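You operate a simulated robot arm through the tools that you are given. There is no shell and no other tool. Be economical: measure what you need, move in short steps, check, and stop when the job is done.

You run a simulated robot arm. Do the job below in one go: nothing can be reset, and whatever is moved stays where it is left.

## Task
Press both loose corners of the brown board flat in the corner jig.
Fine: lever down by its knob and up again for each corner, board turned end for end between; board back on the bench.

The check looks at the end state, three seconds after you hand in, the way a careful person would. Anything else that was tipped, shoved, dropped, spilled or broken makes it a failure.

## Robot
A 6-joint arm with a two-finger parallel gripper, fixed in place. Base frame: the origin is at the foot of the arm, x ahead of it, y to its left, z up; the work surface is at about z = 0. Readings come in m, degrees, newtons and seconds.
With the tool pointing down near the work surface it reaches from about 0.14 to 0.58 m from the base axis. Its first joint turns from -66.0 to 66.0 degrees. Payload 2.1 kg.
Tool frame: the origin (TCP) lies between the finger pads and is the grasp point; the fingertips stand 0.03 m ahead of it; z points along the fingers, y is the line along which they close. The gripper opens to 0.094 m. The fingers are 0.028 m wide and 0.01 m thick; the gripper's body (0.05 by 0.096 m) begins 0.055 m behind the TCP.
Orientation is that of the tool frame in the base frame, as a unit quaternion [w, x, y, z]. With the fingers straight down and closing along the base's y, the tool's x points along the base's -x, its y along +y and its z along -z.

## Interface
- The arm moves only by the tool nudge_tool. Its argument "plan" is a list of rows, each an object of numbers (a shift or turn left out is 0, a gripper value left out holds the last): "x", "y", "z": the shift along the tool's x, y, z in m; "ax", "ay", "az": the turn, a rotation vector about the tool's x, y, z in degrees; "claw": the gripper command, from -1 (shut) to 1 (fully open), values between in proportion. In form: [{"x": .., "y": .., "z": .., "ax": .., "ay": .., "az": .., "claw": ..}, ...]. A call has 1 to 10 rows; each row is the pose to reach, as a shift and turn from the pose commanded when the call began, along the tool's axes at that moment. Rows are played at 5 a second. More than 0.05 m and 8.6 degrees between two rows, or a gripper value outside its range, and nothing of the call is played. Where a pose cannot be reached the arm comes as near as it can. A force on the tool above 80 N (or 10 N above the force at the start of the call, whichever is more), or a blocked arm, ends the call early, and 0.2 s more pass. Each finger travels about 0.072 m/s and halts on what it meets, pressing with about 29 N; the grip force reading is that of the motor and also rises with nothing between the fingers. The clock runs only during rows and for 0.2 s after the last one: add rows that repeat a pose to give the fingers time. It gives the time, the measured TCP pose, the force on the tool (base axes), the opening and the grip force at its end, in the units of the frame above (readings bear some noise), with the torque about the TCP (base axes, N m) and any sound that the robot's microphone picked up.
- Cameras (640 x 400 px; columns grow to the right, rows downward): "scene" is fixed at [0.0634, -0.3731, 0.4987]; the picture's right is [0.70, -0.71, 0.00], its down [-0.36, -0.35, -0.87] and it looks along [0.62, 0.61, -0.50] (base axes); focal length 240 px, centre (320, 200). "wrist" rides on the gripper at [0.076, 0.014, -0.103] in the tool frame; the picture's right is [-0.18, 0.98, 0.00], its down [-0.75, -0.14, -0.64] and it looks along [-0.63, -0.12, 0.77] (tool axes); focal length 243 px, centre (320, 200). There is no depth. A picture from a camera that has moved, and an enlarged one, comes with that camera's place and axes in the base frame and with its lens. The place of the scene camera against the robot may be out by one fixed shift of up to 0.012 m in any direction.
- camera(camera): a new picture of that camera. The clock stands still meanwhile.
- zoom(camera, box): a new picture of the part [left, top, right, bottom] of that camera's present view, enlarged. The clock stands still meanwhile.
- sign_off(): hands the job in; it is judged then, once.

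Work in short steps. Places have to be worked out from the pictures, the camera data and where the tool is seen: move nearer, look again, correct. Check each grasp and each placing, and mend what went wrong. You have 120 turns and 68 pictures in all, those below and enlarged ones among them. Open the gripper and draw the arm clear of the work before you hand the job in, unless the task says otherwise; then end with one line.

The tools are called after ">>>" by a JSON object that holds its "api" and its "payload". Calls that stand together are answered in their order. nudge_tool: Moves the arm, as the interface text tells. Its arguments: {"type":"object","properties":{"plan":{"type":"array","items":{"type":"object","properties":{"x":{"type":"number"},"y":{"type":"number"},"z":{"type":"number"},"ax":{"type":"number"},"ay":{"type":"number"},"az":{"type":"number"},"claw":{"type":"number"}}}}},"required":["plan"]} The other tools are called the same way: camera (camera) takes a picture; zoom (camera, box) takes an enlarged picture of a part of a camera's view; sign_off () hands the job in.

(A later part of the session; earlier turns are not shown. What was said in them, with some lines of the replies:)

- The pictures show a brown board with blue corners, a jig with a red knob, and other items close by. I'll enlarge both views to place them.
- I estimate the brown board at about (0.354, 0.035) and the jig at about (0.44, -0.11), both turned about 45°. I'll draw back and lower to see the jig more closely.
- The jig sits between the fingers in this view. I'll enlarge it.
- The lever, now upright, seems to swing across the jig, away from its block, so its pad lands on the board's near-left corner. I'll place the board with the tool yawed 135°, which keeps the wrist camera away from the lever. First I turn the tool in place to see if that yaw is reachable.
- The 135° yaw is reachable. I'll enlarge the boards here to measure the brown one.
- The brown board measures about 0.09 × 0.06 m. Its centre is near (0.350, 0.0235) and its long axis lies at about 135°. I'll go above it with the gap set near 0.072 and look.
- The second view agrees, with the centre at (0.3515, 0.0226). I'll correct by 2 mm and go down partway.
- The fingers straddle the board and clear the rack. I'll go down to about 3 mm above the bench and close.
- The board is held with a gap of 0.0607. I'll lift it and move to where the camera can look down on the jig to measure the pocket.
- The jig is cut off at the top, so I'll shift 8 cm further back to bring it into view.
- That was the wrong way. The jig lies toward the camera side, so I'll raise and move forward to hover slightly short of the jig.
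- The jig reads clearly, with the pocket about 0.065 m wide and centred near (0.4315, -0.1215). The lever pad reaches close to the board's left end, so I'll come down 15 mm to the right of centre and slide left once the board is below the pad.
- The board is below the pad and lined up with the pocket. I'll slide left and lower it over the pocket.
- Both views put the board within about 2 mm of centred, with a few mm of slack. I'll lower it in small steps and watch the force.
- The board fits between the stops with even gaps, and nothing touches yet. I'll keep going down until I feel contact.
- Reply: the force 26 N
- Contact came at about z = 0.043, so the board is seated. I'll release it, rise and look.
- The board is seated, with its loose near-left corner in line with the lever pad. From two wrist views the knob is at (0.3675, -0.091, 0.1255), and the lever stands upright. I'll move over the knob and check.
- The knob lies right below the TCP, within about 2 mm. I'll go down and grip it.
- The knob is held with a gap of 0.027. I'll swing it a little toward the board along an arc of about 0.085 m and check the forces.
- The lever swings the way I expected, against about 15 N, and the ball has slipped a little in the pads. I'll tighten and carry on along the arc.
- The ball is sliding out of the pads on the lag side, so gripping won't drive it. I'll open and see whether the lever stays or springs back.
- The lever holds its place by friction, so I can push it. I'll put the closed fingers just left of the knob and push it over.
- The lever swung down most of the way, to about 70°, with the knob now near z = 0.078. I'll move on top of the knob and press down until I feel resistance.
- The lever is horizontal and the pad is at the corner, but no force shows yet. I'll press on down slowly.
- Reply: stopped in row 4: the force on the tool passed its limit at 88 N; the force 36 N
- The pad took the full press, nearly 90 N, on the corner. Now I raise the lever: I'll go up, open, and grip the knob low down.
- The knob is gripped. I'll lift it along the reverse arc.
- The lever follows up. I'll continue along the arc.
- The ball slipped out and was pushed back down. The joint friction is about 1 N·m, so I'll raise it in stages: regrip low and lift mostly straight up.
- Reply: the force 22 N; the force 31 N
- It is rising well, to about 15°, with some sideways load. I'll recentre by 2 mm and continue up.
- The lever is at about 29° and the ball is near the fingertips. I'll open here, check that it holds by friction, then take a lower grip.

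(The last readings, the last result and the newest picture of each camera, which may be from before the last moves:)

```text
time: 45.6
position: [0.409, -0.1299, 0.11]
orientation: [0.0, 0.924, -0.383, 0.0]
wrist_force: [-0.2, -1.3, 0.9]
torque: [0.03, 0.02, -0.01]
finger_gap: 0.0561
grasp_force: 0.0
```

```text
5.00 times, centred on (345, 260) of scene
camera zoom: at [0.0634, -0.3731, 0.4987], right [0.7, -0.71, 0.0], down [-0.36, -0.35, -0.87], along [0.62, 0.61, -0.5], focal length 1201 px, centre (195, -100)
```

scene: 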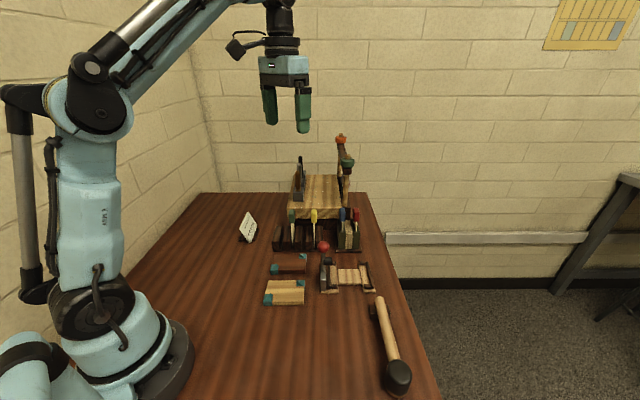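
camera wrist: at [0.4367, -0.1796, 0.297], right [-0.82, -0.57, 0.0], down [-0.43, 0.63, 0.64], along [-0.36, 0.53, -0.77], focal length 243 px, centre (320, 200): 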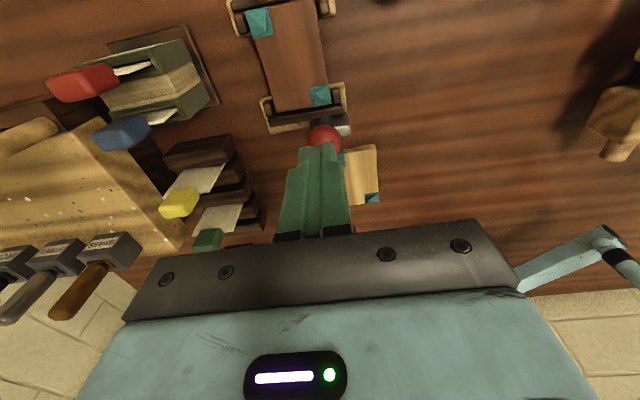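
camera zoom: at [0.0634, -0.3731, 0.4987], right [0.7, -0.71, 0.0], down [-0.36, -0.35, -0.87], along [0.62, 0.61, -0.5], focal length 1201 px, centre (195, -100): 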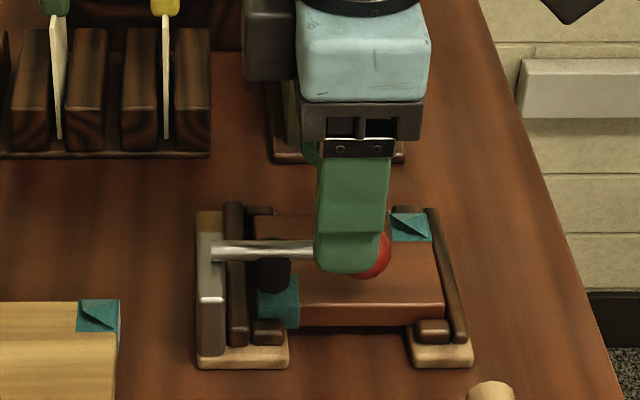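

It falls back when let go below the tipping point. The pads' grip was fighting the knob's rotation, with about 1.3 N·m of torque, so this time I'll turn the tool together with the lever. First I regrip low.

>>> {"api": "nudge_tool", "payload": {"plan": [{"x": 0.015, "z": 0.0, "claw": 0.2}, {"x": 0.015, "z": 0.025, "claw": 0.2}, {"x": 0.015, "z": 0.05, "claw": 0.2}, {"x": 0.015, "z": 0.05, "claw": 0.2}, {"x": 0.015, "z": 0.05, "claw": -1}, {"x": 0.015, "z": 0.05, "claw": -1}, {"x": 0.015, "z": 0.05, "claw": -1}]}}

```text
time: 47.2
position: [0.419, -0.142, 0.0593]
orientation: [0.0, 0.924, -0.382, 0.001]
wrist_force: [-4.0, -1.4, -8.2]
torque: [-0.39, -0.41, 0.01]
finger_gap: 0.0272
grasp_force: 44.9
```

The grip is centred. I'll lift along the arc with the tool turning in step.

>>> {"api": "nudge_tool", "payload": {"plan": [{"x": -0.0008, "z": -0.0063, "ay": 5}, {"x": -0.0021, "z": -0.0124, "ay": 10}, {"x": -0.0041, "z": -0.0185, "ay": 15}, {"x": -0.0065, "z": -0.0244, "ay": 20}, {"x": -0.0093, "z": -0.03, "ay": 25}, {"x": -0.0127, "z": -0.0354, "ay": 30}, {"x": -0.0165, "z": -0.0404, "ay": 35}, {"x": -0.0208, "z": -0.0451, "ay": 40}]}}

>>> {"api": "zoom", "payload": {"camera": "scene", "box": [285, 200, 385, 300]}}

```text
time: 49.0
position: [0.4045, -0.1273, 0.1051]
orientation: [0.133, 0.867, -0.359, 0.318]
wrist_force: [14.3, -21.5, 12.9]
torque: [-0.38, -0.33, 0.0]
finger_gap: 0.0269
grasp_force: 44.6
```

```text
4.00 times, centred on (335, 250) of scene
camera zoom: at [0.0634, -0.3731, 0.4987], right [0.7, -0.71, 0.0], down [-0.36, -0.35, -0.87], along [0.62, 0.61, -0.5], focal length 960 px, centre (260, 0)
```

zoom: 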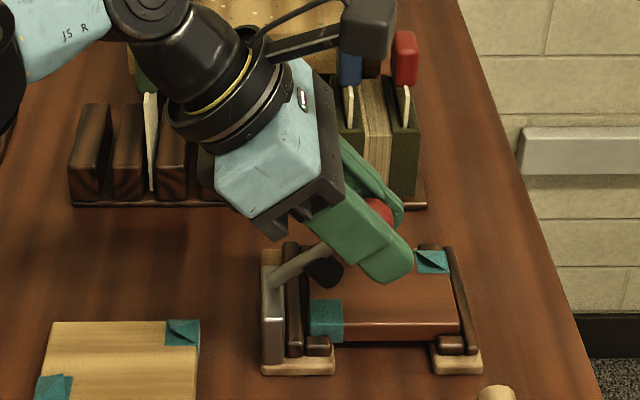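

The lever is near 40° and still well gripped. There is a radial load, so I ease 2 mm outward and continue turning up.

>>> {"api": "nudge_tool", "payload": {"plan": [{"x": 0.0012, "z": -0.0063, "ay": 5}, {"x": -0.0001, "z": -0.0124, "ay": 10}, {"x": -0.0021, "z": -0.0185, "ay": 15}, {"x": -0.0045, "z": -0.0244, "ay": 20}, {"x": -0.0073, "z": -0.03, "ay": 25}, {"x": -0.0107, "z": -0.0354, "ay": 30}, {"x": -0.0145, "z": -0.0404, "ay": 35}]}}

>>> {"api": "zoom", "payload": {"camera": "scene", "box": [265, 200, 385, 300]}}

```text
time: 50.6
position: [0.3808, -0.1024, 0.1339]
orientation: [0.224, 0.746, -0.322, 0.538]
wrist_force: [-5.0, 4.3, -12.7]
torque: [0.19, 0.23, -0.04]
finger_gap: 0.0278
grasp_force: 44.2
out of reach, approached as far as the arm can: row 6, 7
stopped in row 7: the force on the tool passed its limit at 88 N (the readings are from after the stop); the commanded pose is now the measured one
```

```text
4.00 times, centred on (325, 250) of scene
camera zoom: at [0.0635, -0.3731, 0.4987], right [0.7, -0.71, 0.0], down [-0.36, -0.35, -0.87], along [0.62, 0.61, -0.5], focal length 960 px, centre (300, 0)
```

zoom: 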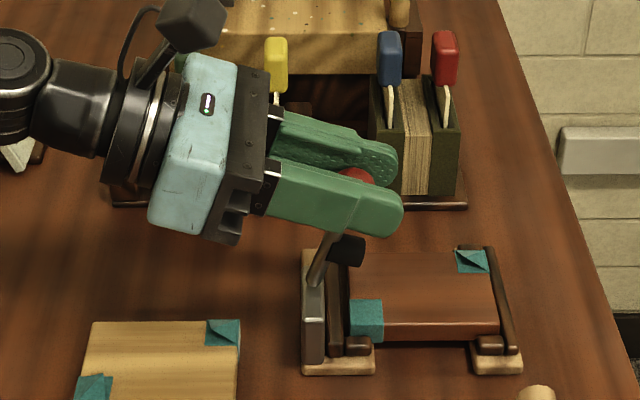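

The lever is up about 70° and the tool tilt is at its limit. I'll simply draw the knob the rest of the way back to upright.

>>> {"api": "nudge_tool", "payload": {"plan": [{"x": -0.0012, "z": -0.006}, {"x": -0.0025, "z": -0.012}, {"x": -0.0037, "z": -0.018}, {"x": -0.005, "z": -0.0237}, {"x": -0.005, "z": -0.0237}]}}

>>> {"api": "zoom", "payload": {"camera": "scene", "box": [265, 200, 385, 300]}}

```text
time: 51.8
position: [0.3635, -0.0859, 0.1405]
orientation: [0.227, 0.745, -0.322, 0.539]
wrist_force: [-2.8, -24.0, 7.2]
torque: [-1.12, -0.74, -0.23]
finger_gap: 0.0266
grasp_force: 45.0
out of reach, approached as far as the arm can: row 4, 5
```

```text
4.00 times, centred on (325, 250) of scene
camera zoom: at [0.0634, -0.3731, 0.4987], right [0.7, -0.71, 0.0], down [-0.36, -0.35, -0.87], along [0.62, 0.61, -0.5], focal length 960 px, centre (300, 0)
```

zoom: 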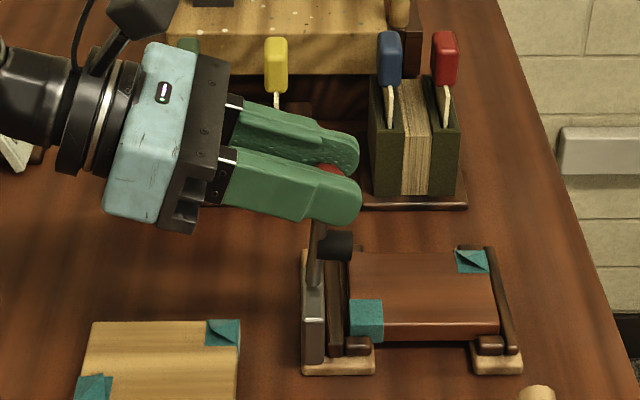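

The lever is almost upright. I'll open and rise off the knob.

>>> {"api": "nudge_tool", "payload": {"plan": [{"claw": 0.2}, {"claw": 0.2}, {"claw": 0.2}, {"x": 0.02, "z": -0.007, "claw": 0.2}, {"x": 0.045, "z": -0.015, "claw": 0.2}, {"x": 0.065, "z": -0.022, "claw": 0.2}, {"x": 0.065, "z": -0.022, "claw": 0.2}]}}

>>> {"api": "zoom", "payload": {"camera": "scene", "box": [265, 200, 385, 300]}}

```text
time: 53.4
position: [0.3636, -0.0857, 0.2087]
orientation: [0.224, 0.746, -0.32, 0.54]
wrist_force: [1.0, -1.3, 0.1]
torque: [0.01, 0.03, 0.0]
finger_gap: 0.0564
grasp_force: 0.1
```

```text
4.00 times, centred on (325, 250) of scene
camera zoom: at [0.0634, -0.3731, 0.4987], right [0.7, -0.71, 0.0], down [-0.36, -0.35, -0.87], along [0.62, 0.61, -0.5], focal length 960 px, centre (300, 0)
```

zoom: 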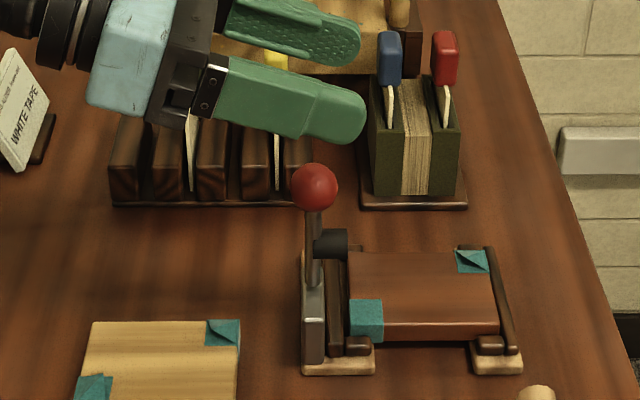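

The lever is upright and the corner looks flat. I'll turn the tool back to vertical.

>>> {"api": "nudge_tool", "payload": {"plan": [{"ay": -8, "claw": 0.53}, {"ay": -16}, {"ay": -24}, {"ay": -32}, {"ay": -40}, {"ay": -48}, {"ay": -56}, {"ay": -64}, {"ay": -71.3}, {"ay": -71.3}]}}

>>> {"api": "zoom", "payload": {"camera": "scene", "box": [305, 240, 385, 300]}}

```text
time: 55.6
position: [0.3635, -0.0862, 0.2086]
orientation: [-0.006, 0.92, -0.391, 0.003]
wrist_force: [-0.1, -1.0, 0.4]
torque: [0.03, 0.04, -0.01]
finger_gap: 0.0719
grasp_force: 0.0
```

```text
6.67 times, centred on (345, 270) of scene
camera zoom: at [0.0634, -0.3731, 0.4987], right [0.7, -0.71, 0.0], down [-0.36, -0.35, -0.87], along [0.62, 0.61, -0.5], focal length 1601 px, centre (153, -267)
```

zoom: 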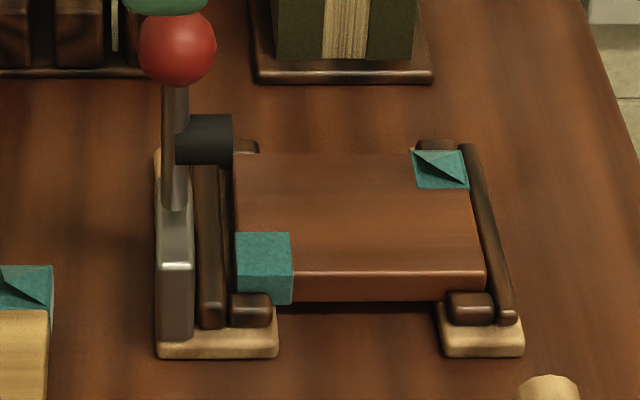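

The first corner is flat. I'll straighten the tool's small yaw error and go over the board.

>>> {"api": "nudge_tool", "payload": {"plan": [{"x": 0.025, "y": -0.008, "ax": -0.76, "az": -1.04}, {"x": 0.05, "y": -0.016, "ax": -0.76, "az": -1.04}, {"x": 0.0761, "y": -0.0242, "ax": -0.76, "az": -1.04}, {"x": 0.0761, "y": -0.0242, "z": 0.035, "ax": -0.76, "az": -1.04}, {"x": 0.0761, "y": -0.0242, "z": 0.07, "ax": -0.76, "az": -1.04}, {"x": 0.0761, "y": -0.0242, "z": 0.105, "ax": -0.76, "az": -1.04}, {"x": 0.0761, "y": -0.0242, "z": 0.105, "ax": -0.76, "az": -1.04}]}}

>>> {"api": "camera", "payload": {"camera": "wrist"}}

```text
time: 57.2
position: [0.4366, -0.1232, 0.1043]
orientation: [0.002, 0.923, -0.384, 0.001]
wrist_force: [-0.1, 0.6, 0.6]
torque: [0.0, -0.03, -0.02]
finger_gap: 0.072
grasp_force: 0.0
```

```text
24 pictures are left
camera wrist: at [0.4786, -0.1876, 0.2066], right [-0.83, -0.56, 0.0], down [-0.43, 0.64, 0.64], along [-0.36, 0.53, -0.77], focal length 243 px, centre (320, 200)
```

wrist: 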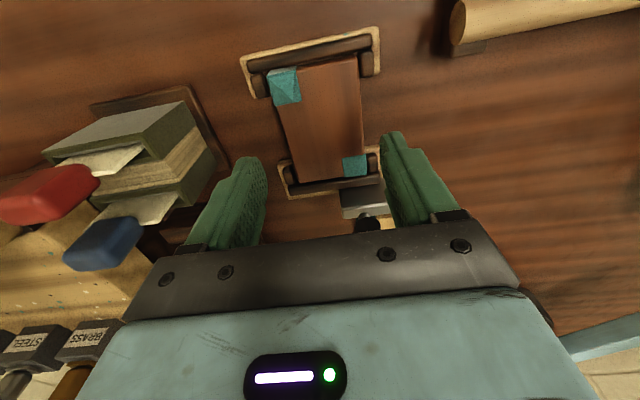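

The corner under the pad reads flat here too, and the board is in place. I'll correct by 2–3 mm, go down, grip and lift, staying to the right of the lever pad.

>>> {"api": "nudge_tool", "payload": {"plan": [{"x": -0.001, "y": 0.0027, "z": 0.03}, {"x": -0.001, "y": 0.0027, "z": 0.06}, {"x": -0.001, "y": 0.0027, "z": 0.06}, {"x": -0.001, "y": 0.0027, "z": 0.06, "claw": 0.1}, {"x": -0.001, "y": 0.0027, "z": 0.06, "claw": 0.1}, {"x": -0.001, "y": 0.0027, "z": 0.06, "claw": 0.1}]}}

>>> {"api": "nudge_tool", "payload": {"plan": [{"z": -0.01}, {"z": -0.02}, {"x": 0.008, "z": -0.024}, {"x": 0.016, "z": -0.03}, {"x": 0.016, "z": -0.065}, {"x": 0.016, "z": -0.1}, {"x": 0.016, "z": -0.14}, {"x": 0.016, "z": -0.17}]}}

>>> {"api": "zoom", "payload": {"camera": "scene", "box": [240, 120, 440, 310]}}

```text
time: 58.6
position: [0.4334, -0.1261, 0.0447]
orientation: [0.002, 0.924, -0.382, 0.001]
wrist_force: [-0.5, -0.2, -0.3]
torque: [0.01, -0.02, 0.0]
finger_gap: 0.0612
grasp_force: 29.3
```

```text
time: 60.4
position: [0.4449, -0.1351, 0.2154]
orientation: [0.001, 0.924, -0.383, 0.0]
wrist_force: [0.1, -0.7, -0.8]
torque: [0.03, 0.0, 0.0]
finger_gap: 0.0611
grasp_force: 28.8
```

```text
2.11 times, centred on (340, 215) of scene
camera zoom: at [0.0634, -0.3731, 0.4987], right [0.7, -0.71, 0.0], down [-0.36, -0.35, -0.87], along [0.62, 0.61, -0.5], focal length 506 px, centre (278, 168)
```

zoom: 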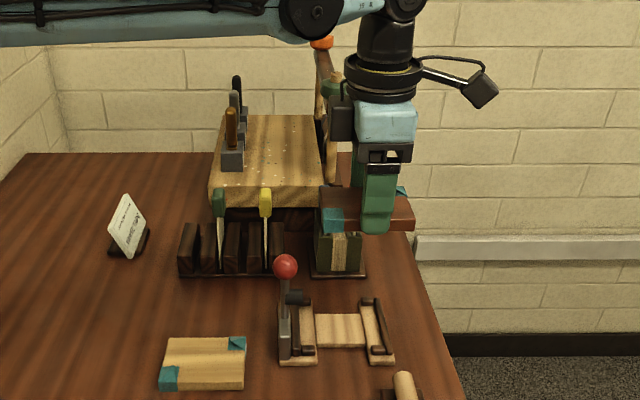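

The board is up, clear of the lever. I'll turn the tool 180° here at height.

>>> {"api": "nudge_tool", "payload": {"plan": [{"az": 8}, {"az": 16}, {"az": 24}, {"az": 32}, {"az": 40}, {"az": 48}, {"az": 56}, {"az": 60}]}}

>>> {"api": "nudge_tool", "payload": {"plan": [{"az": 8}, {"az": 16}, {"az": 24}, {"az": 32}, {"az": 40}, {"az": 48}, {"az": 56}, {"az": 60}]}}

>>> {"api": "nudge_tool", "payload": {"plan": [{"az": 8}, {"az": 16}, {"az": 24}, {"az": 32}, {"az": 40}, {"az": 48}, {"az": 56}, {"az": 60}, {"az": 60}]}}

```text
time: 62.2
position: [0.4446, -0.1366, 0.2142]
orientation: [-0.001, -0.606, 0.796, -0.003]
wrist_force: [0.1, -0.4, -0.6]
torque: [-0.02, 0.02, 0.01]
finger_gap: 0.0609
grasp_force: 29.5
```

```text
time: 64.0
position: [0.4441, -0.1348, 0.2149]
orientation: [0.0, -0.129, 0.992, -0.002]
wrist_force: [-0.9, -0.1, -0.5]
torque: [0.0, 0.01, 0.03]
finger_gap: 0.061
grasp_force: 29.3
```

```text
time: 66.0
position: [0.4438, -0.1356, 0.2144]
orientation: [0.002, 0.384, 0.923, -0.001]
wrist_force: [-0.1, 0.1, -0.9]
torque: [0.01, 0.0, 0.01]
finger_gap: 0.061
grasp_force: 29.4
```

The board has been turned 180°. I'll carry it back over its original bench spot.

>>> {"api": "nudge_tool", "payload": {"plan": [{"x": 0.04, "y": 0.01}, {"x": 0.08, "y": 0.02}, {"x": 0.12, "y": 0.03}, {"x": 0.15, "y": 0.04}, {"x": 0.1777, "y": 0.0451}, {"x": 0.1777, "y": 0.0451, "z": 0.04}, {"x": 0.1777, "y": 0.0451, "z": 0.08}, {"x": 0.1777, "y": 0.0451, "z": 0.11}, {"x": 0.1777, "y": 0.0451, "z": 0.11}]}}

>>> {"api": "zoom", "payload": {"camera": "scene", "box": [220, 170, 380, 300]}}

```text
time: 68.0
position: [0.3506, 0.0221, 0.1024]
orientation: [0.001, 0.384, 0.923, -0.002]
wrist_force: [0.6, -0.3, -0.4]
torque: [-0.03, -0.01, -0.01]
finger_gap: 0.061
grasp_force: 29.3
```

```text
3.08 times, centred on (300, 235) of scene
camera zoom: at [0.0634, -0.3731, 0.4987], right [0.7, -0.71, 0.0], down [-0.36, -0.35, -0.87], along [0.62, 0.61, -0.5], focal length 739 px, centre (382, 92)
```

zoom: 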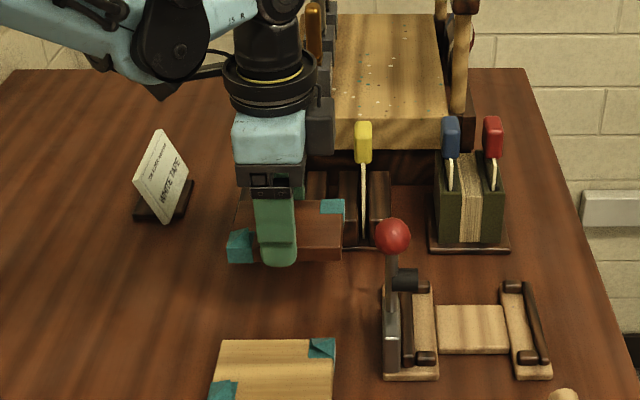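

The loose corner is now near-left, as wanted. I'll set the board down, let go and rise.

>>> {"api": "nudge_tool", "payload": {"plan": [{"z": 0.03}, {"z": 0.055}, {"z": 0.062}, {"z": 0.065}, {"z": 0.065}]}}

>>> {"api": "nudge_tool", "payload": {"plan": [{"z": 0.0005, "claw": 0.5}, {"z": 0.0005, "claw": 0.5}, {"z": -0.03, "claw": 0.5}, {"z": -0.075, "claw": 0.5}, {"z": -0.12, "claw": 0.5}, {"z": -0.155, "claw": 0.5}, {"z": -0.155, "claw": 0.53}]}}

>>> {"api": "nudge_tool", "payload": {"plan": [{"az": -8}, {"az": -16}, {"az": -24}, {"az": -32}, {"az": -40}, {"az": -48}, {"az": -56}, {"az": -60}]}}

>>> {"api": "nudge_tool", "payload": {"plan": [{"az": -8}, {"az": -16}, {"az": -24}, {"az": -32}, {"az": -40}, {"az": -48}, {"az": -56}, {"az": -60}]}}

>>> {"api": "nudge_tool", "payload": {"plan": [{"az": -8}, {"az": -16}, {"az": -24}, {"az": -32}, {"az": -40}, {"az": -48}, {"az": -56}, {"az": -60}, {"az": -60}]}}

>>> {"api": "camera", "payload": {"camera": "wrist"}}

```text
time: 69.2
position: [0.3511, 0.0205, 0.0381]
orientation: [0.001, 0.384, 0.923, -0.002]
wrist_force: [-0.5, 0.2, -1.1]
torque: [-0.02, 0.02, -0.02]
finger_gap: 0.0608
grasp_force: 28.8
```

```text
time: 70.8
position: [0.3502, 0.0219, 0.1944]
orientation: [0.002, 0.383, 0.924, -0.001]
wrist_force: [-0.3, 0.8, 0.6]
torque: [0.02, -0.01, -0.01]
finger_gap: 0.0718
grasp_force: 0.1
```

```text
time: 72.6
position: [0.3507, 0.0227, 0.1941]
orientation: [0.0, -0.131, 0.991, -0.002]
wrist_force: [0.1, 0.1, 0.5]
torque: [0.0, 0.0, -0.04]
finger_gap: 0.0722
grasp_force: 0.0
```

```text
time: 74.4
position: [0.3509, 0.0224, 0.1935]
orientation: [0.0, -0.608, 0.794, -0.002]
wrist_force: [-0.5, -0.9, -0.1]
torque: [0.06, 0.03, -0.03]
finger_gap: 0.072
grasp_force: 0.0
```

```text
time: 76.4
position: [0.35, 0.0233, 0.1942]
orientation: [0.001, 0.924, -0.382, 0.001]
wrist_force: [-0.5, -0.3, 0.7]
torque: [-0.02, 0.01, 0.02]
finger_gap: 0.0719
grasp_force: 0.1
```

```text
21 pictures are left
camera wrist: at [0.3936, -0.0423, 0.2968], right [-0.83, -0.56, 0.0], down [-0.43, 0.64, 0.64], along [-0.36, 0.53, -0.77], focal length 243 px, centre (320, 200)
```

wrist: 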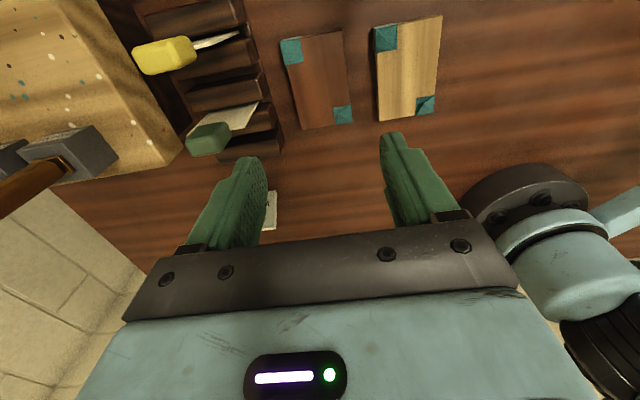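

The board sits where I left it. I'll regrip it 3–5 mm further along, centred, then lift.

>>> {"api": "nudge_tool", "payload": {"plan": [{"x": 0.005, "y": 0.0015, "z": 0.04}, {"x": 0.005, "y": 0.0015, "z": 0.08}, {"x": 0.005, "y": 0.0015, "z": 0.12}, {"x": 0.005, "y": 0.0015, "z": 0.145}, {"x": 0.005, "y": 0.0015, "z": 0.158}, {"x": 0.005, "y": 0.0015, "z": 0.158, "claw": 0.1}, {"x": 0.005, "y": 0.0015, "z": 0.158, "claw": 0.1}, {"x": 0.005, "y": 0.0015, "z": 0.158, "claw": 0.1}]}}

>>> {"api": "nudge_tool", "payload": {"plan": [{"z": -0.04}, {"z": -0.08}, {"z": -0.12}, {"z": -0.16}, {"z": -0.19}, {"z": -0.19}]}}

```text
time: 78.2
position: [0.3533, 0.0177, 0.0357]
orientation: [0.002, 0.924, -0.383, 0.001]
wrist_force: [0.0, 0.2, 0.9]
torque: [0.0, -0.03, -0.03]
finger_gap: 0.0607
grasp_force: 29.2
```

```text
time: 79.6
position: [0.3522, 0.0164, 0.2267]
orientation: [0.002, 0.923, -0.384, 0.001]
wrist_force: [0.0, -0.1, -0.1]
torque: [-0.03, -0.02, -0.03]
finger_gap: 0.0611
grasp_force: 29.2
```

The board is gripped. I'll carry it over to the right of the pocket and go down to below pad height.

>>> {"api": "nudge_tool", "payload": {"plan": [{"x": 0.04, "y": 0.01}, {"x": 0.08, "y": 0.02}, {"x": 0.12, "y": 0.03}, {"x": 0.15, "y": 0.04}, {"x": 0.1706, "y": 0.0428}, {"x": 0.1706, "y": 0.0428, "z": 0.04}, {"x": 0.1706, "y": 0.0428, "z": 0.08}, {"x": 0.1706, "y": 0.0428, "z": 0.12}, {"x": 0.1706, "y": 0.0428, "z": 0.142}, {"x": 0.1706, "y": 0.0428, "z": 0.142}]}}

```text
time: 81.8
position: [0.4443, -0.1331, 0.0843]
orientation: [0.002, 0.924, -0.383, 0.001]
wrist_force: [0.2, 0.9, -0.5]
torque: [-0.02, 0.0, 0.03]
finger_gap: 0.0612
grasp_force: 29.0
```

At hover height, clear of the pad. I'll slide left over the pocket and check with one picture.

>>> {"api": "nudge_tool", "payload": {"plan": [{"x": 0.0, "y": 0.001, "z": 0.012}, {"x": -0.008, "y": 0.0012, "z": 0.018}, {"x": -0.0152, "y": 0.0012, "z": 0.02}, {"x": -0.0152, "y": 0.0012, "z": 0.032}, {"x": -0.0152, "y": 0.0012, "z": 0.032}]}}

>>> {"api": "zoom", "payload": {"camera": "wrist", "box": [210, 30, 410, 155]}}

```text
time: 83.0
position: [0.4311, -0.1234, 0.052]
orientation: [0.002, 0.924, -0.383, 0.001]
wrist_force: [-0.3, 1.9, -0.8]
torque: [-0.01, -0.01, 0.02]
finger_gap: 0.061
grasp_force: 29.4
```

```text
3.20 times, centred on (310, 92) of wrist
camera zoom: at [0.4742, -0.1884, 0.1553], right [-0.83, -0.56, 0.0], down [-0.43, 0.64, 0.64], along [-0.36, 0.53, -0.77], focal length 776 px, centre (352, 544)
```

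zoom: 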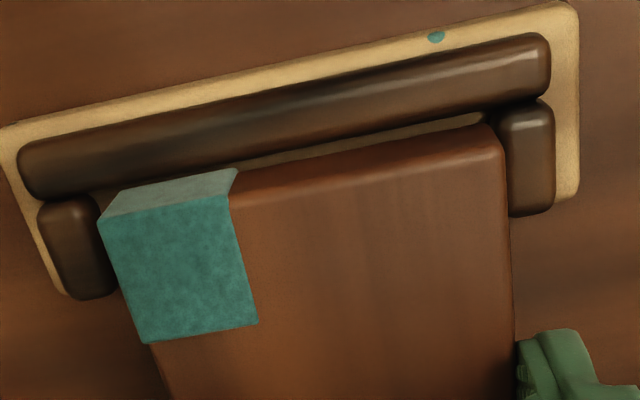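

The first corner is flat, and the board is over the pocket. I'll lower it to contact.

>>> {"api": "nudge_tool", "payload": {"plan": [{"y": -0.001, "z": 0.003}, {"y": -0.001, "z": 0.006}, {"y": -0.001, "z": 0.008}, {"y": -0.001, "z": 0.0095}, {"y": -0.001, "z": 0.0095}]}}

```text
time: 84.2
position: [0.4322, -0.1235, 0.0422]
orientation: [0.002, 0.924, -0.383, 0.002]
wrist_force: [-0.9, 0.9, 23.8]
torque: [0.04, -0.02, 0.0]
finger_gap: 0.061
grasp_force: 29.3
```

It is seated, with contact at the same height as before. I'll release, rise and close the fingers.

>>> {"api": "nudge_tool", "payload": {"plan": [{"z": -0.001, "claw": 0.53}, {"z": -0.001, "claw": 0.53}, {"z": -0.03, "claw": 0.53}, {"z": -0.07, "claw": 0.53}, {"z": -0.11, "claw": 0.53}, {"z": -0.15, "claw": 0.53}, {"z": -0.15, "claw": -1}, {"z": -0.15, "claw": -1}, {"z": -0.15, "claw": -1}, {"z": -0.15, "claw": -1}]}}

>>> {"api": "zoom", "payload": {"camera": "scene", "box": [305, 230, 385, 300]}}

```text
time: 86.4
position: [0.4326, -0.1241, 0.1924]
orientation: [0.001, 0.923, -0.384, 0.002]
wrist_force: [-0.5, 0.1, 0.4]
torque: [0.01, -0.01, -0.02]
finger_gap: 0.0
grasp_force: 29.1
```

```text
5.71 times, centred on (345, 265) of scene
camera zoom: at [0.0634, -0.3731, 0.4987], right [0.7, -0.71, 0.0], down [-0.36, -0.35, -0.87], along [0.62, 0.61, -0.5], focal length 1372 px, centre (177, -171)
```

zoom: 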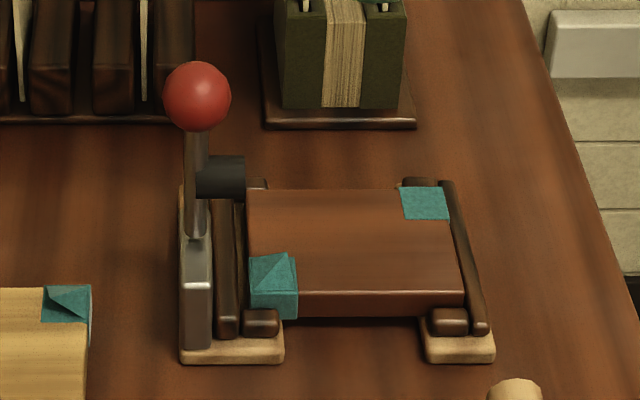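

The board is seated with the second loose corner under the pad, and the lever is upright. I'll go to the left of the knob and push it over as before.

>>> {"api": "nudge_tool", "payload": {"plan": [{"x": -0.035, "y": 0.008}, {"x": -0.07, "y": 0.016}, {"x": -0.1036, "y": 0.0216}, {"x": -0.1036, "y": 0.0216}, {"x": -0.1036, "y": 0.0216, "z": 0.025}, {"x": -0.1036, "y": 0.0216, "z": 0.042}, {"x": -0.1036, "y": 0.0216, "z": 0.042}]}}

>>> {"api": "nudge_tool", "payload": {"plan": [{"x": 0.01, "z": 0.0}, {"x": 0.02, "z": 0.001}, {"x": 0.03, "z": 0.003}, {"x": 0.039, "z": 0.006}, {"x": 0.048, "z": 0.01}, {"x": 0.057, "z": 0.016}, {"x": 0.065, "z": 0.021}, {"x": 0.071, "z": 0.025}, {"x": 0.071, "z": 0.025}]}}

>>> {"api": "zoom", "payload": {"camera": "scene", "box": [295, 200, 395, 300]}}

```text
time: 88.0
position: [0.3439, -0.0638, 0.1491]
orientation: [0.001, 0.924, -0.383, 0.002]
wrist_force: [-0.2, 0.5, -0.3]
torque: [0.01, -0.02, 0.04]
finger_gap: 0.0
grasp_force: 29.1
```

```text
time: 90.0
position: [0.3943, -0.1151, 0.125]
orientation: [0.002, 0.923, -0.384, 0.001]
wrist_force: [0.1, 0.1, -0.1]
torque: [0.01, -0.01, -0.03]
finger_gap: 0.0001
grasp_force: 28.8
```

```text
4.00 times, centred on (345, 250) of scene
camera zoom: at [0.0634, -0.3731, 0.4987], right [0.7, -0.71, 0.0], down [-0.36, -0.35, -0.87], along [0.62, 0.61, -0.5], focal length 960 px, centre (220, 0)
```

zoom: 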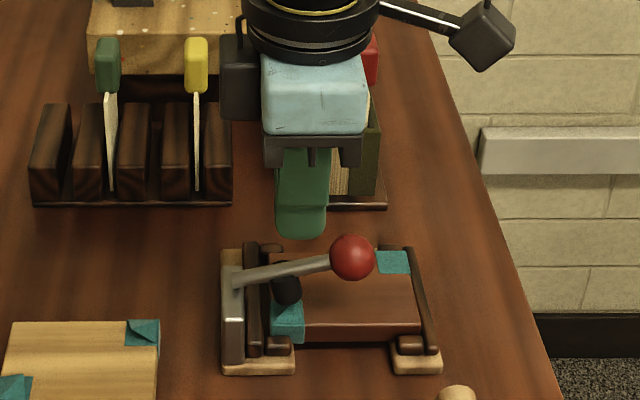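

The lever is down to about 70° again. I'll go over the knob and press it home slowly.

>>> {"api": "nudge_tool", "payload": {"plan": [{"z": -0.014}, {"x": 0.018, "z": -0.014}, {"x": 0.035, "z": -0.014}, {"x": 0.035, "z": 0.0}, {"x": 0.035, "z": 0.012}, {"x": 0.035, "z": 0.02}, {"x": 0.035, "z": 0.025}, {"x": 0.035, "z": 0.03}, {"x": 0.035, "z": 0.034}, {"x": 0.035, "z": 0.034}]}}

>>> {"api": "zoom", "payload": {"camera": "scene", "box": [305, 240, 385, 300]}}

```text
time: 92.1
position: [0.4178, -0.1401, 0.0952]
orientation: [0.001, 0.923, -0.384, 0.001]
wrist_force: [-1.5, 2.5, 34.1]
torque: [0.08, 0.05, -0.02]
finger_gap: 0.0001
grasp_force: 29.4
stopped in row 10: the force on the tool passed its limit at 86 N (the readings are from after the stop); the commanded pose is now the measured one
```

```text
6.67 times, centred on (345, 270) of scene
camera zoom: at [0.0633, -0.373, 0.4988], right [0.7, -0.71, 0.0], down [-0.36, -0.35, -0.87], along [0.62, 0.61, -0.5], focal length 1601 px, centre (153, -267)
```

zoom: 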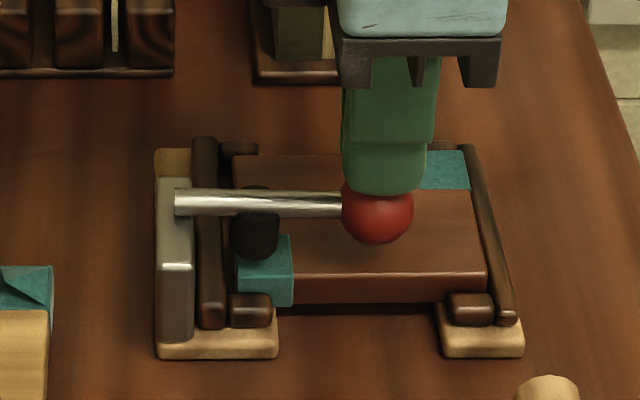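

Pressed to the same depth and force as before. Now I'll raise the lever the way that worked: up, open, and grip the knob low.

>>> {"api": "nudge_tool", "payload": {"plan": [{"z": -0.02, "claw": -1}, {"x": 0.002, "z": -0.045, "claw": 0.2}, {"x": 0.002, "z": -0.045, "claw": 0.2}, {"x": 0.002, "z": -0.045, "claw": 0.2}, {"x": 0.002, "z": -0.01, "claw": 0.2}, {"x": 0.002, "z": 0.02, "claw": 0.2}, {"x": 0.002, "z": 0.036, "claw": 0.2}, {"x": 0.002, "z": 0.036, "claw": -1}, {"x": 0.002, "z": 0.036, "claw": -1}, {"x": 0.002, "z": 0.036, "claw": -1}]}}

```text
time: 94.3
position: [0.4189, -0.1429, 0.0573]
orientation: [0.002, 0.923, -0.384, 0.001]
wrist_force: [-4.7, 0.0, -8.9]
torque: [-0.42, -0.42, -0.02]
finger_gap: 0.0269
grasp_force: 45.1
```

The grip is centred. I'll lift with the tool turning in step with the lever, easing slightly outward this time.

>>> {"api": "nudge_tool", "payload": {"plan": [{"x": -0.0008, "z": -0.0063, "ay": 5}, {"x": -0.0018, "z": -0.0124, "ay": 10}, {"x": -0.0036, "z": -0.0185, "ay": 15}, {"x": -0.0058, "z": -0.0244, "ay": 20}, {"x": -0.0083, "z": -0.03, "ay": 25}, {"x": -0.0115, "z": -0.0354, "ay": 30}, {"x": -0.0151, "z": -0.0404, "ay": 35}, {"x": -0.0193, "z": -0.0451, "ay": 40}]}}

>>> {"api": "nudge_tool", "payload": {"plan": [{"x": 0.0, "z": -0.0063, "ay": 5}, {"x": -0.0012, "z": -0.0124, "ay": 10}, {"x": -0.003, "z": -0.0185, "ay": 15}, {"x": -0.0053, "z": -0.0244, "ay": 20}, {"x": -0.008, "z": -0.03, "ay": 25}, {"x": -0.0095, "z": -0.0325, "ay": 27.5}]}}

>>> {"api": "zoom", "payload": {"camera": "scene", "box": [265, 200, 385, 300]}}

```text
time: 96.1
position: [0.4055, -0.1301, 0.104]
orientation: [0.133, 0.867, -0.359, 0.318]
wrist_force: [-7.3, -5.3, 12.0]
torque: [0.44, 0.57, 0.01]
finger_gap: 0.0265
grasp_force: 45.3
```

```text
time: 97.5
position: [0.3865, -0.1082, 0.1236]
orientation: [0.217, 0.766, -0.317, 0.516]
wrist_force: [2.7, -18.2, 25.5]
torque: [-0.26, -0.17, 0.05]
finger_gap: 0.0269
grasp_force: 45.0
```

```text
4.00 times, centred on (325, 250) of scene
camera zoom: at [0.0633, -0.373, 0.4987], right [0.7, -0.71, 0.0], down [-0.36, -0.35, -0.87], along [0.62, 0.61, -0.5], focal length 960 px, centre (300, 0)
```

zoom: 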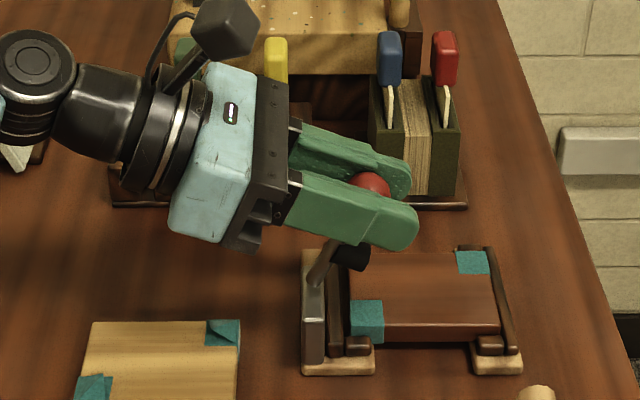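

Both corners look flat and the lever is most of the way up. I'll draw it back to upright.

>>> {"api": "nudge_tool", "payload": {"plan": [{"x": 0.001, "y": 0.001, "z": -0.007}, {"x": 0.001, "y": 0.001, "z": -0.014}, {"x": 0.001, "y": 0.001, "z": -0.021}, {"x": 0.0, "y": 0.001, "z": -0.028}, {"x": -0.001, "y": 0.001, "z": -0.0345}, {"x": -0.001, "y": 0.001, "z": -0.0345}]}}

>>> {"api": "zoom", "payload": {"camera": "scene", "box": [265, 200, 385, 300]}}

```text
time: 98.9
position: [0.364, -0.0859, 0.1351]
orientation: [0.215, 0.767, -0.318, 0.514]
wrist_force: [10.4, -7.1, -8.0]
torque: [-0.78, -0.74, -0.01]
finger_gap: 0.0268
grasp_force: 44.8
```

```text
4.00 times, centred on (325, 250) of scene
camera zoom: at [0.0635, -0.3731, 0.4987], right [0.7, -0.71, 0.0], down [-0.36, -0.35, -0.87], along [0.62, 0.61, -0.5], focal length 960 px, centre (300, 0)
```

zoom: 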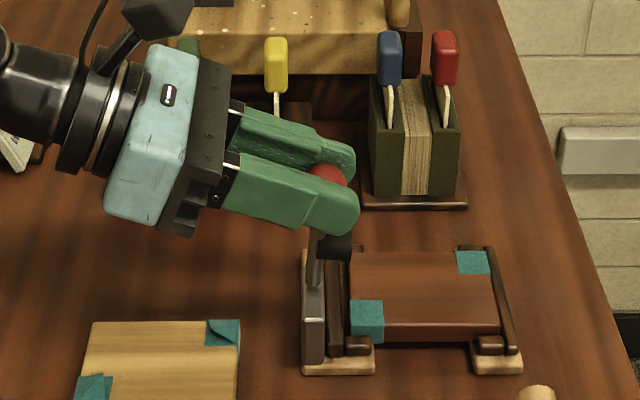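

It is nearly upright. I'll draw back another 8 mm, then open and rise.

>>> {"api": "nudge_tool", "payload": {"plan": [{"x": -0.0015, "z": -0.004}, {"x": -0.003, "z": -0.0075}, {"x": -0.003, "z": -0.0075}, {"x": -0.003, "z": -0.0075, "claw": 0.2}, {"x": -0.003, "z": -0.0075, "claw": 0.2}, {"x": -0.003, "z": -0.0075, "claw": 0.2}]}}

>>> {"api": "nudge_tool", "payload": {"plan": [{"x": 0.02, "z": -0.008, "claw": 0.2}, {"x": 0.045, "z": -0.018, "claw": 0.2}, {"x": 0.07, "z": -0.028, "claw": 0.2}, {"x": 0.07, "z": -0.028, "claw": 0.53}]}}

>>> {"api": "zoom", "payload": {"camera": "scene", "box": [265, 200, 385, 300]}}

```text
time: 100.3
position: [0.3575, -0.0806, 0.1349]
orientation: [0.214, 0.767, -0.318, 0.515]
wrist_force: [0.5, -1.5, 0.7]
torque: [0.0, 0.01, -0.01]
finger_gap: 0.0563
grasp_force: 0.0
```

```text
time: 101.3
position: [0.3583, -0.0806, 0.211]
orientation: [0.215, 0.767, -0.319, 0.513]
wrist_force: [0.2, -0.1, 0.2]
torque: [0.02, -0.01, 0.03]
finger_gap: 0.0719
grasp_force: 0.1
```

```text
4.00 times, centred on (325, 250) of scene
camera zoom: at [0.0634, -0.3731, 0.4987], right [0.7, -0.71, 0.0], down [-0.36, -0.35, -0.87], along [0.62, 0.61, -0.5], focal length 960 px, centre (300, 0)
```

zoom: 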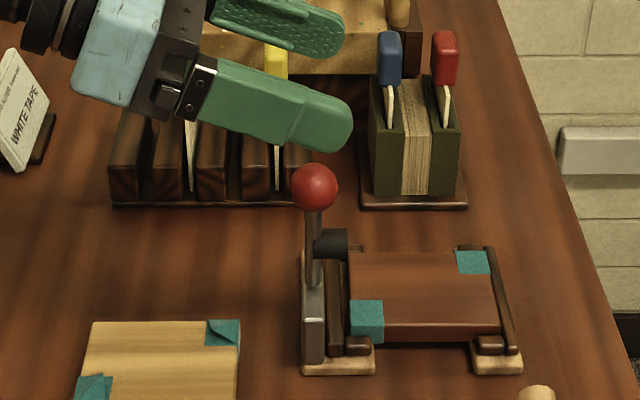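

The lever is upright and both corners are flat. I'll straighten the tool.

>>> {"api": "nudge_tool", "payload": {"plan": [{"ay": -8}, {"ay": -16}, {"ay": -24}, {"ay": -32}, {"ay": -40}, {"ay": -48}, {"ay": -56}, {"ay": -64}, {"ax": 0.28, "ay": -67.6, "az": -0.15}, {"ax": 0.28, "ay": -67.6, "az": -0.15}]}}

```text
time: 103.5
position: [0.3577, -0.0816, 0.2111]
orientation: [0.0, 0.925, -0.381, 0.001]
wrist_force: [-0.2, -0.5, -0.1]
torque: [0.0, 0.01, 0.03]
finger_gap: 0.072
grasp_force: 0.1
```

The tool is vertical. I'll go over the board, down, and grip it.

>>> {"api": "nudge_tool", "payload": {"plan": [{"x": 0.028, "y": -0.008}, {"x": 0.056, "y": -0.016}, {"x": 0.0828, "y": -0.0231}, {"x": 0.0828, "y": -0.0231, "z": 0.04}, {"x": 0.0828, "y": -0.0231, "z": 0.08}, {"x": 0.0828, "y": -0.0231, "z": 0.1}, {"x": 0.0828, "y": -0.0231, "z": 0.1}]}}

>>> {"api": "zoom", "payload": {"camera": "wrist", "box": [210, 10, 430, 230]}}

```text
time: 105.1
position: [0.4328, -0.1227, 0.1111]
orientation: [0.0, 0.924, -0.381, 0.001]
wrist_force: [-0.2, -0.4, 0.6]
torque: [-0.01, 0.02, 0.01]
finger_gap: 0.0718
grasp_force: 0.1
```

```text
1.82 times, centred on (320, 120) of wrist
camera zoom: at [0.4768, -0.1869, 0.2128], right [-0.82, -0.57, 0.0], down [-0.44, 0.63, 0.64], along [-0.36, 0.53, -0.77], focal length 441 px, centre (320, 346)
```

zoom: 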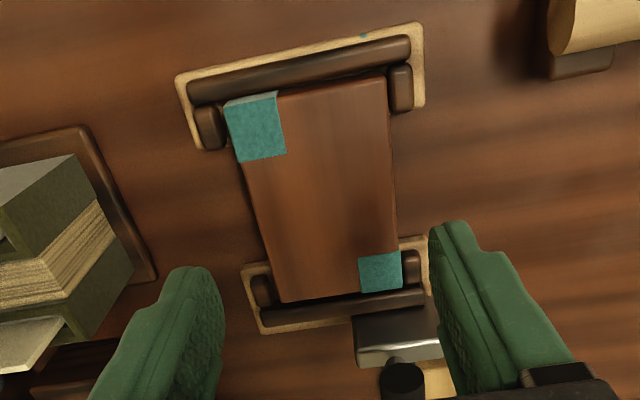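

Both tapes are flat. I'll go down, grip, and lift the board out past the pad.

>>> {"api": "nudge_tool", "payload": {"plan": [{"y": 0.0005, "z": 0.03}, {"y": 0.0005, "z": 0.055}, {"y": 0.0005, "z": 0.067}, {"y": 0.0005, "z": 0.067}, {"y": 0.0005, "z": 0.067, "claw": 0.1}, {"y": 0.0005, "z": 0.067, "claw": 0.1}, {"y": 0.0005, "z": 0.067, "claw": 0.1}]}}

>>> {"api": "nudge_tool", "payload": {"plan": [{"z": -0.01}, {"z": -0.02}, {"x": 0.008, "z": -0.024}, {"x": 0.016, "z": -0.03}, {"x": 0.016, "z": -0.065}, {"x": 0.016, "z": -0.1}, {"x": 0.016, "z": -0.14}, {"x": 0.016, "z": -0.175}, {"x": 0.016, "z": -0.175}]}}

```text
time: 106.7
position: [0.4309, -0.1231, 0.0439]
orientation: [0.0, 0.925, -0.381, 0.001]
wrist_force: [-0.2, -0.8, -0.6]
torque: [0.01, -0.02, 0.02]
finger_gap: 0.061
grasp_force: 28.9
```

```text
time: 108.7
position: [0.4441, -0.134, 0.2179]
orientation: [0.001, 0.924, -0.382, 0.0]
wrist_force: [-0.2, 0.1, -0.6]
torque: [0.04, 0.01, 0.01]
finger_gap: 0.061
grasp_force: 29.3
```

The board is out. I'll carry it back to its bench spot.

>>> {"api": "nudge_tool", "payload": {"plan": [{"x": -0.04, "y": -0.01}, {"x": -0.08, "y": -0.02}, {"x": -0.12, "y": -0.03}, {"x": -0.15, "y": -0.04}, {"x": -0.1741, "y": -0.0438}, {"x": -0.1741, "y": -0.0438, "z": 0.045}, {"x": -0.1741, "y": -0.0438, "z": 0.09}, {"x": -0.1741, "y": -0.0438, "z": 0.13}, {"x": -0.1741, "y": -0.0438, "z": 0.16}, {"x": -0.1741, "y": -0.0438, "z": 0.16}]}}

>>> {"api": "nudge_tool", "payload": {"plan": [{"z": 0.01}, {"z": 0.017}, {"z": 0.0205}, {"z": 0.0205}]}}

```text
time: 110.9
position: [0.3511, 0.0185, 0.0593]
orientation: [0.001, 0.924, -0.382, 0.001]
wrist_force: [0.8, 0.7, -0.6]
torque: [0.0, -0.01, 0.02]
finger_gap: 0.0611
grasp_force: 28.7
```

```text
time: 111.9
position: [0.3502, 0.0185, 0.0377]
orientation: [0.0, 0.925, -0.381, 0.001]
wrist_force: [0.1, 0.0, -0.6]
torque: [0.03, -0.01, 0.0]
finger_gap: 0.0611
grasp_force: 28.8
```

It is just above the bench. I'll release gently, rise clear and look.

>>> {"api": "nudge_tool", "payload": {"plan": [{"z": 0.001}, {"z": 0.001, "claw": 0.5}, {"z": 0.001, "claw": 0.5}, {"z": -0.03, "claw": 0.5}, {"z": -0.075, "claw": 0.5}, {"z": -0.12, "claw": 0.5}, {"z": -0.165, "claw": 0.5}, {"z": -0.21, "claw": 0.5}, {"z": -0.25, "claw": 1}, {"z": -0.25, "claw": 1}]}}

>>> {"api": "zoom", "payload": {"camera": "scene", "box": [220, 170, 420, 315]}}

>>> {"api": "zoom", "payload": {"camera": "wrist", "box": [230, 0, 430, 150]}}

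```text
time: 114.1
position: [0.3502, 0.0189, 0.2867]
orientation: [0.001, 0.924, -0.382, 0.0]
wrist_force: [0.4, 0.1, 0.4]
torque: [-0.03, 0.0, 0.01]
finger_gap: 0.094
grasp_force: 0.0
```

```text
2.76 times, centred on (320, 242) of scene
camera zoom: at [0.0634, -0.3731, 0.4987], right [0.7, -0.71, 0.0], down [-0.36, -0.35, -0.87], along [0.62, 0.61, -0.5], focal length 662 px, centre (320, 83)
```

zoom: 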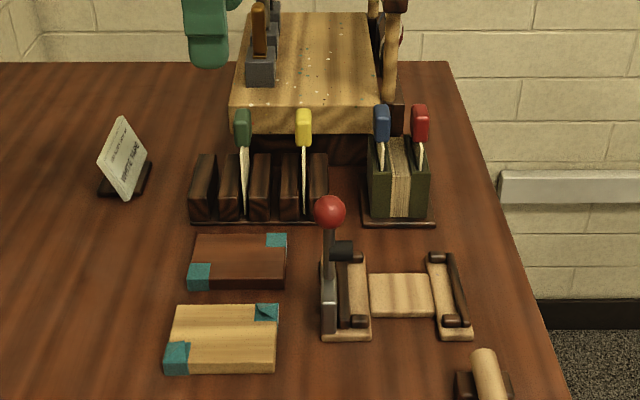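

```text
2.67 times, centred on (330, 75) of wrist
camera zoom: at [0.3929, -0.045, 0.39], right [-0.82, -0.57, 0.0], down [-0.44, 0.63, 0.64], along [-0.36, 0.53, -0.77], focal length 647 px, centre (293, 533)
```

zoom: 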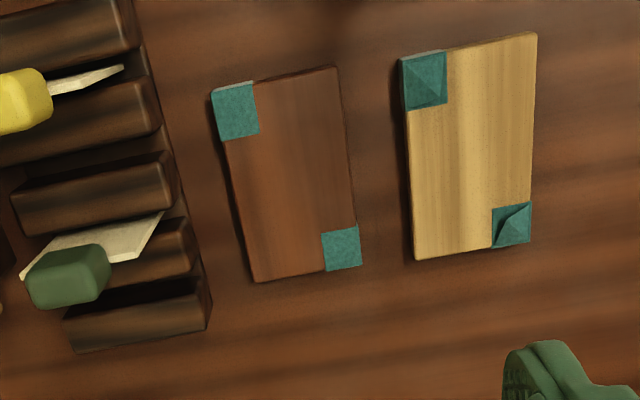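

Both corners of the brown board are flat, the board is back on the bench and the lever is upright. The pale board and everything else is undisturbed, and the arm is clear with the gripper open, so I'm handing in.

>>> {"api": "sign_off", "payload": {}}

```text
The job is handed in.
```

Both loose corners of the brown board are pressed flat; the board is back on the bench, turned end for end, the lever is up again, and nothing else looks disturbed in the final pictures.
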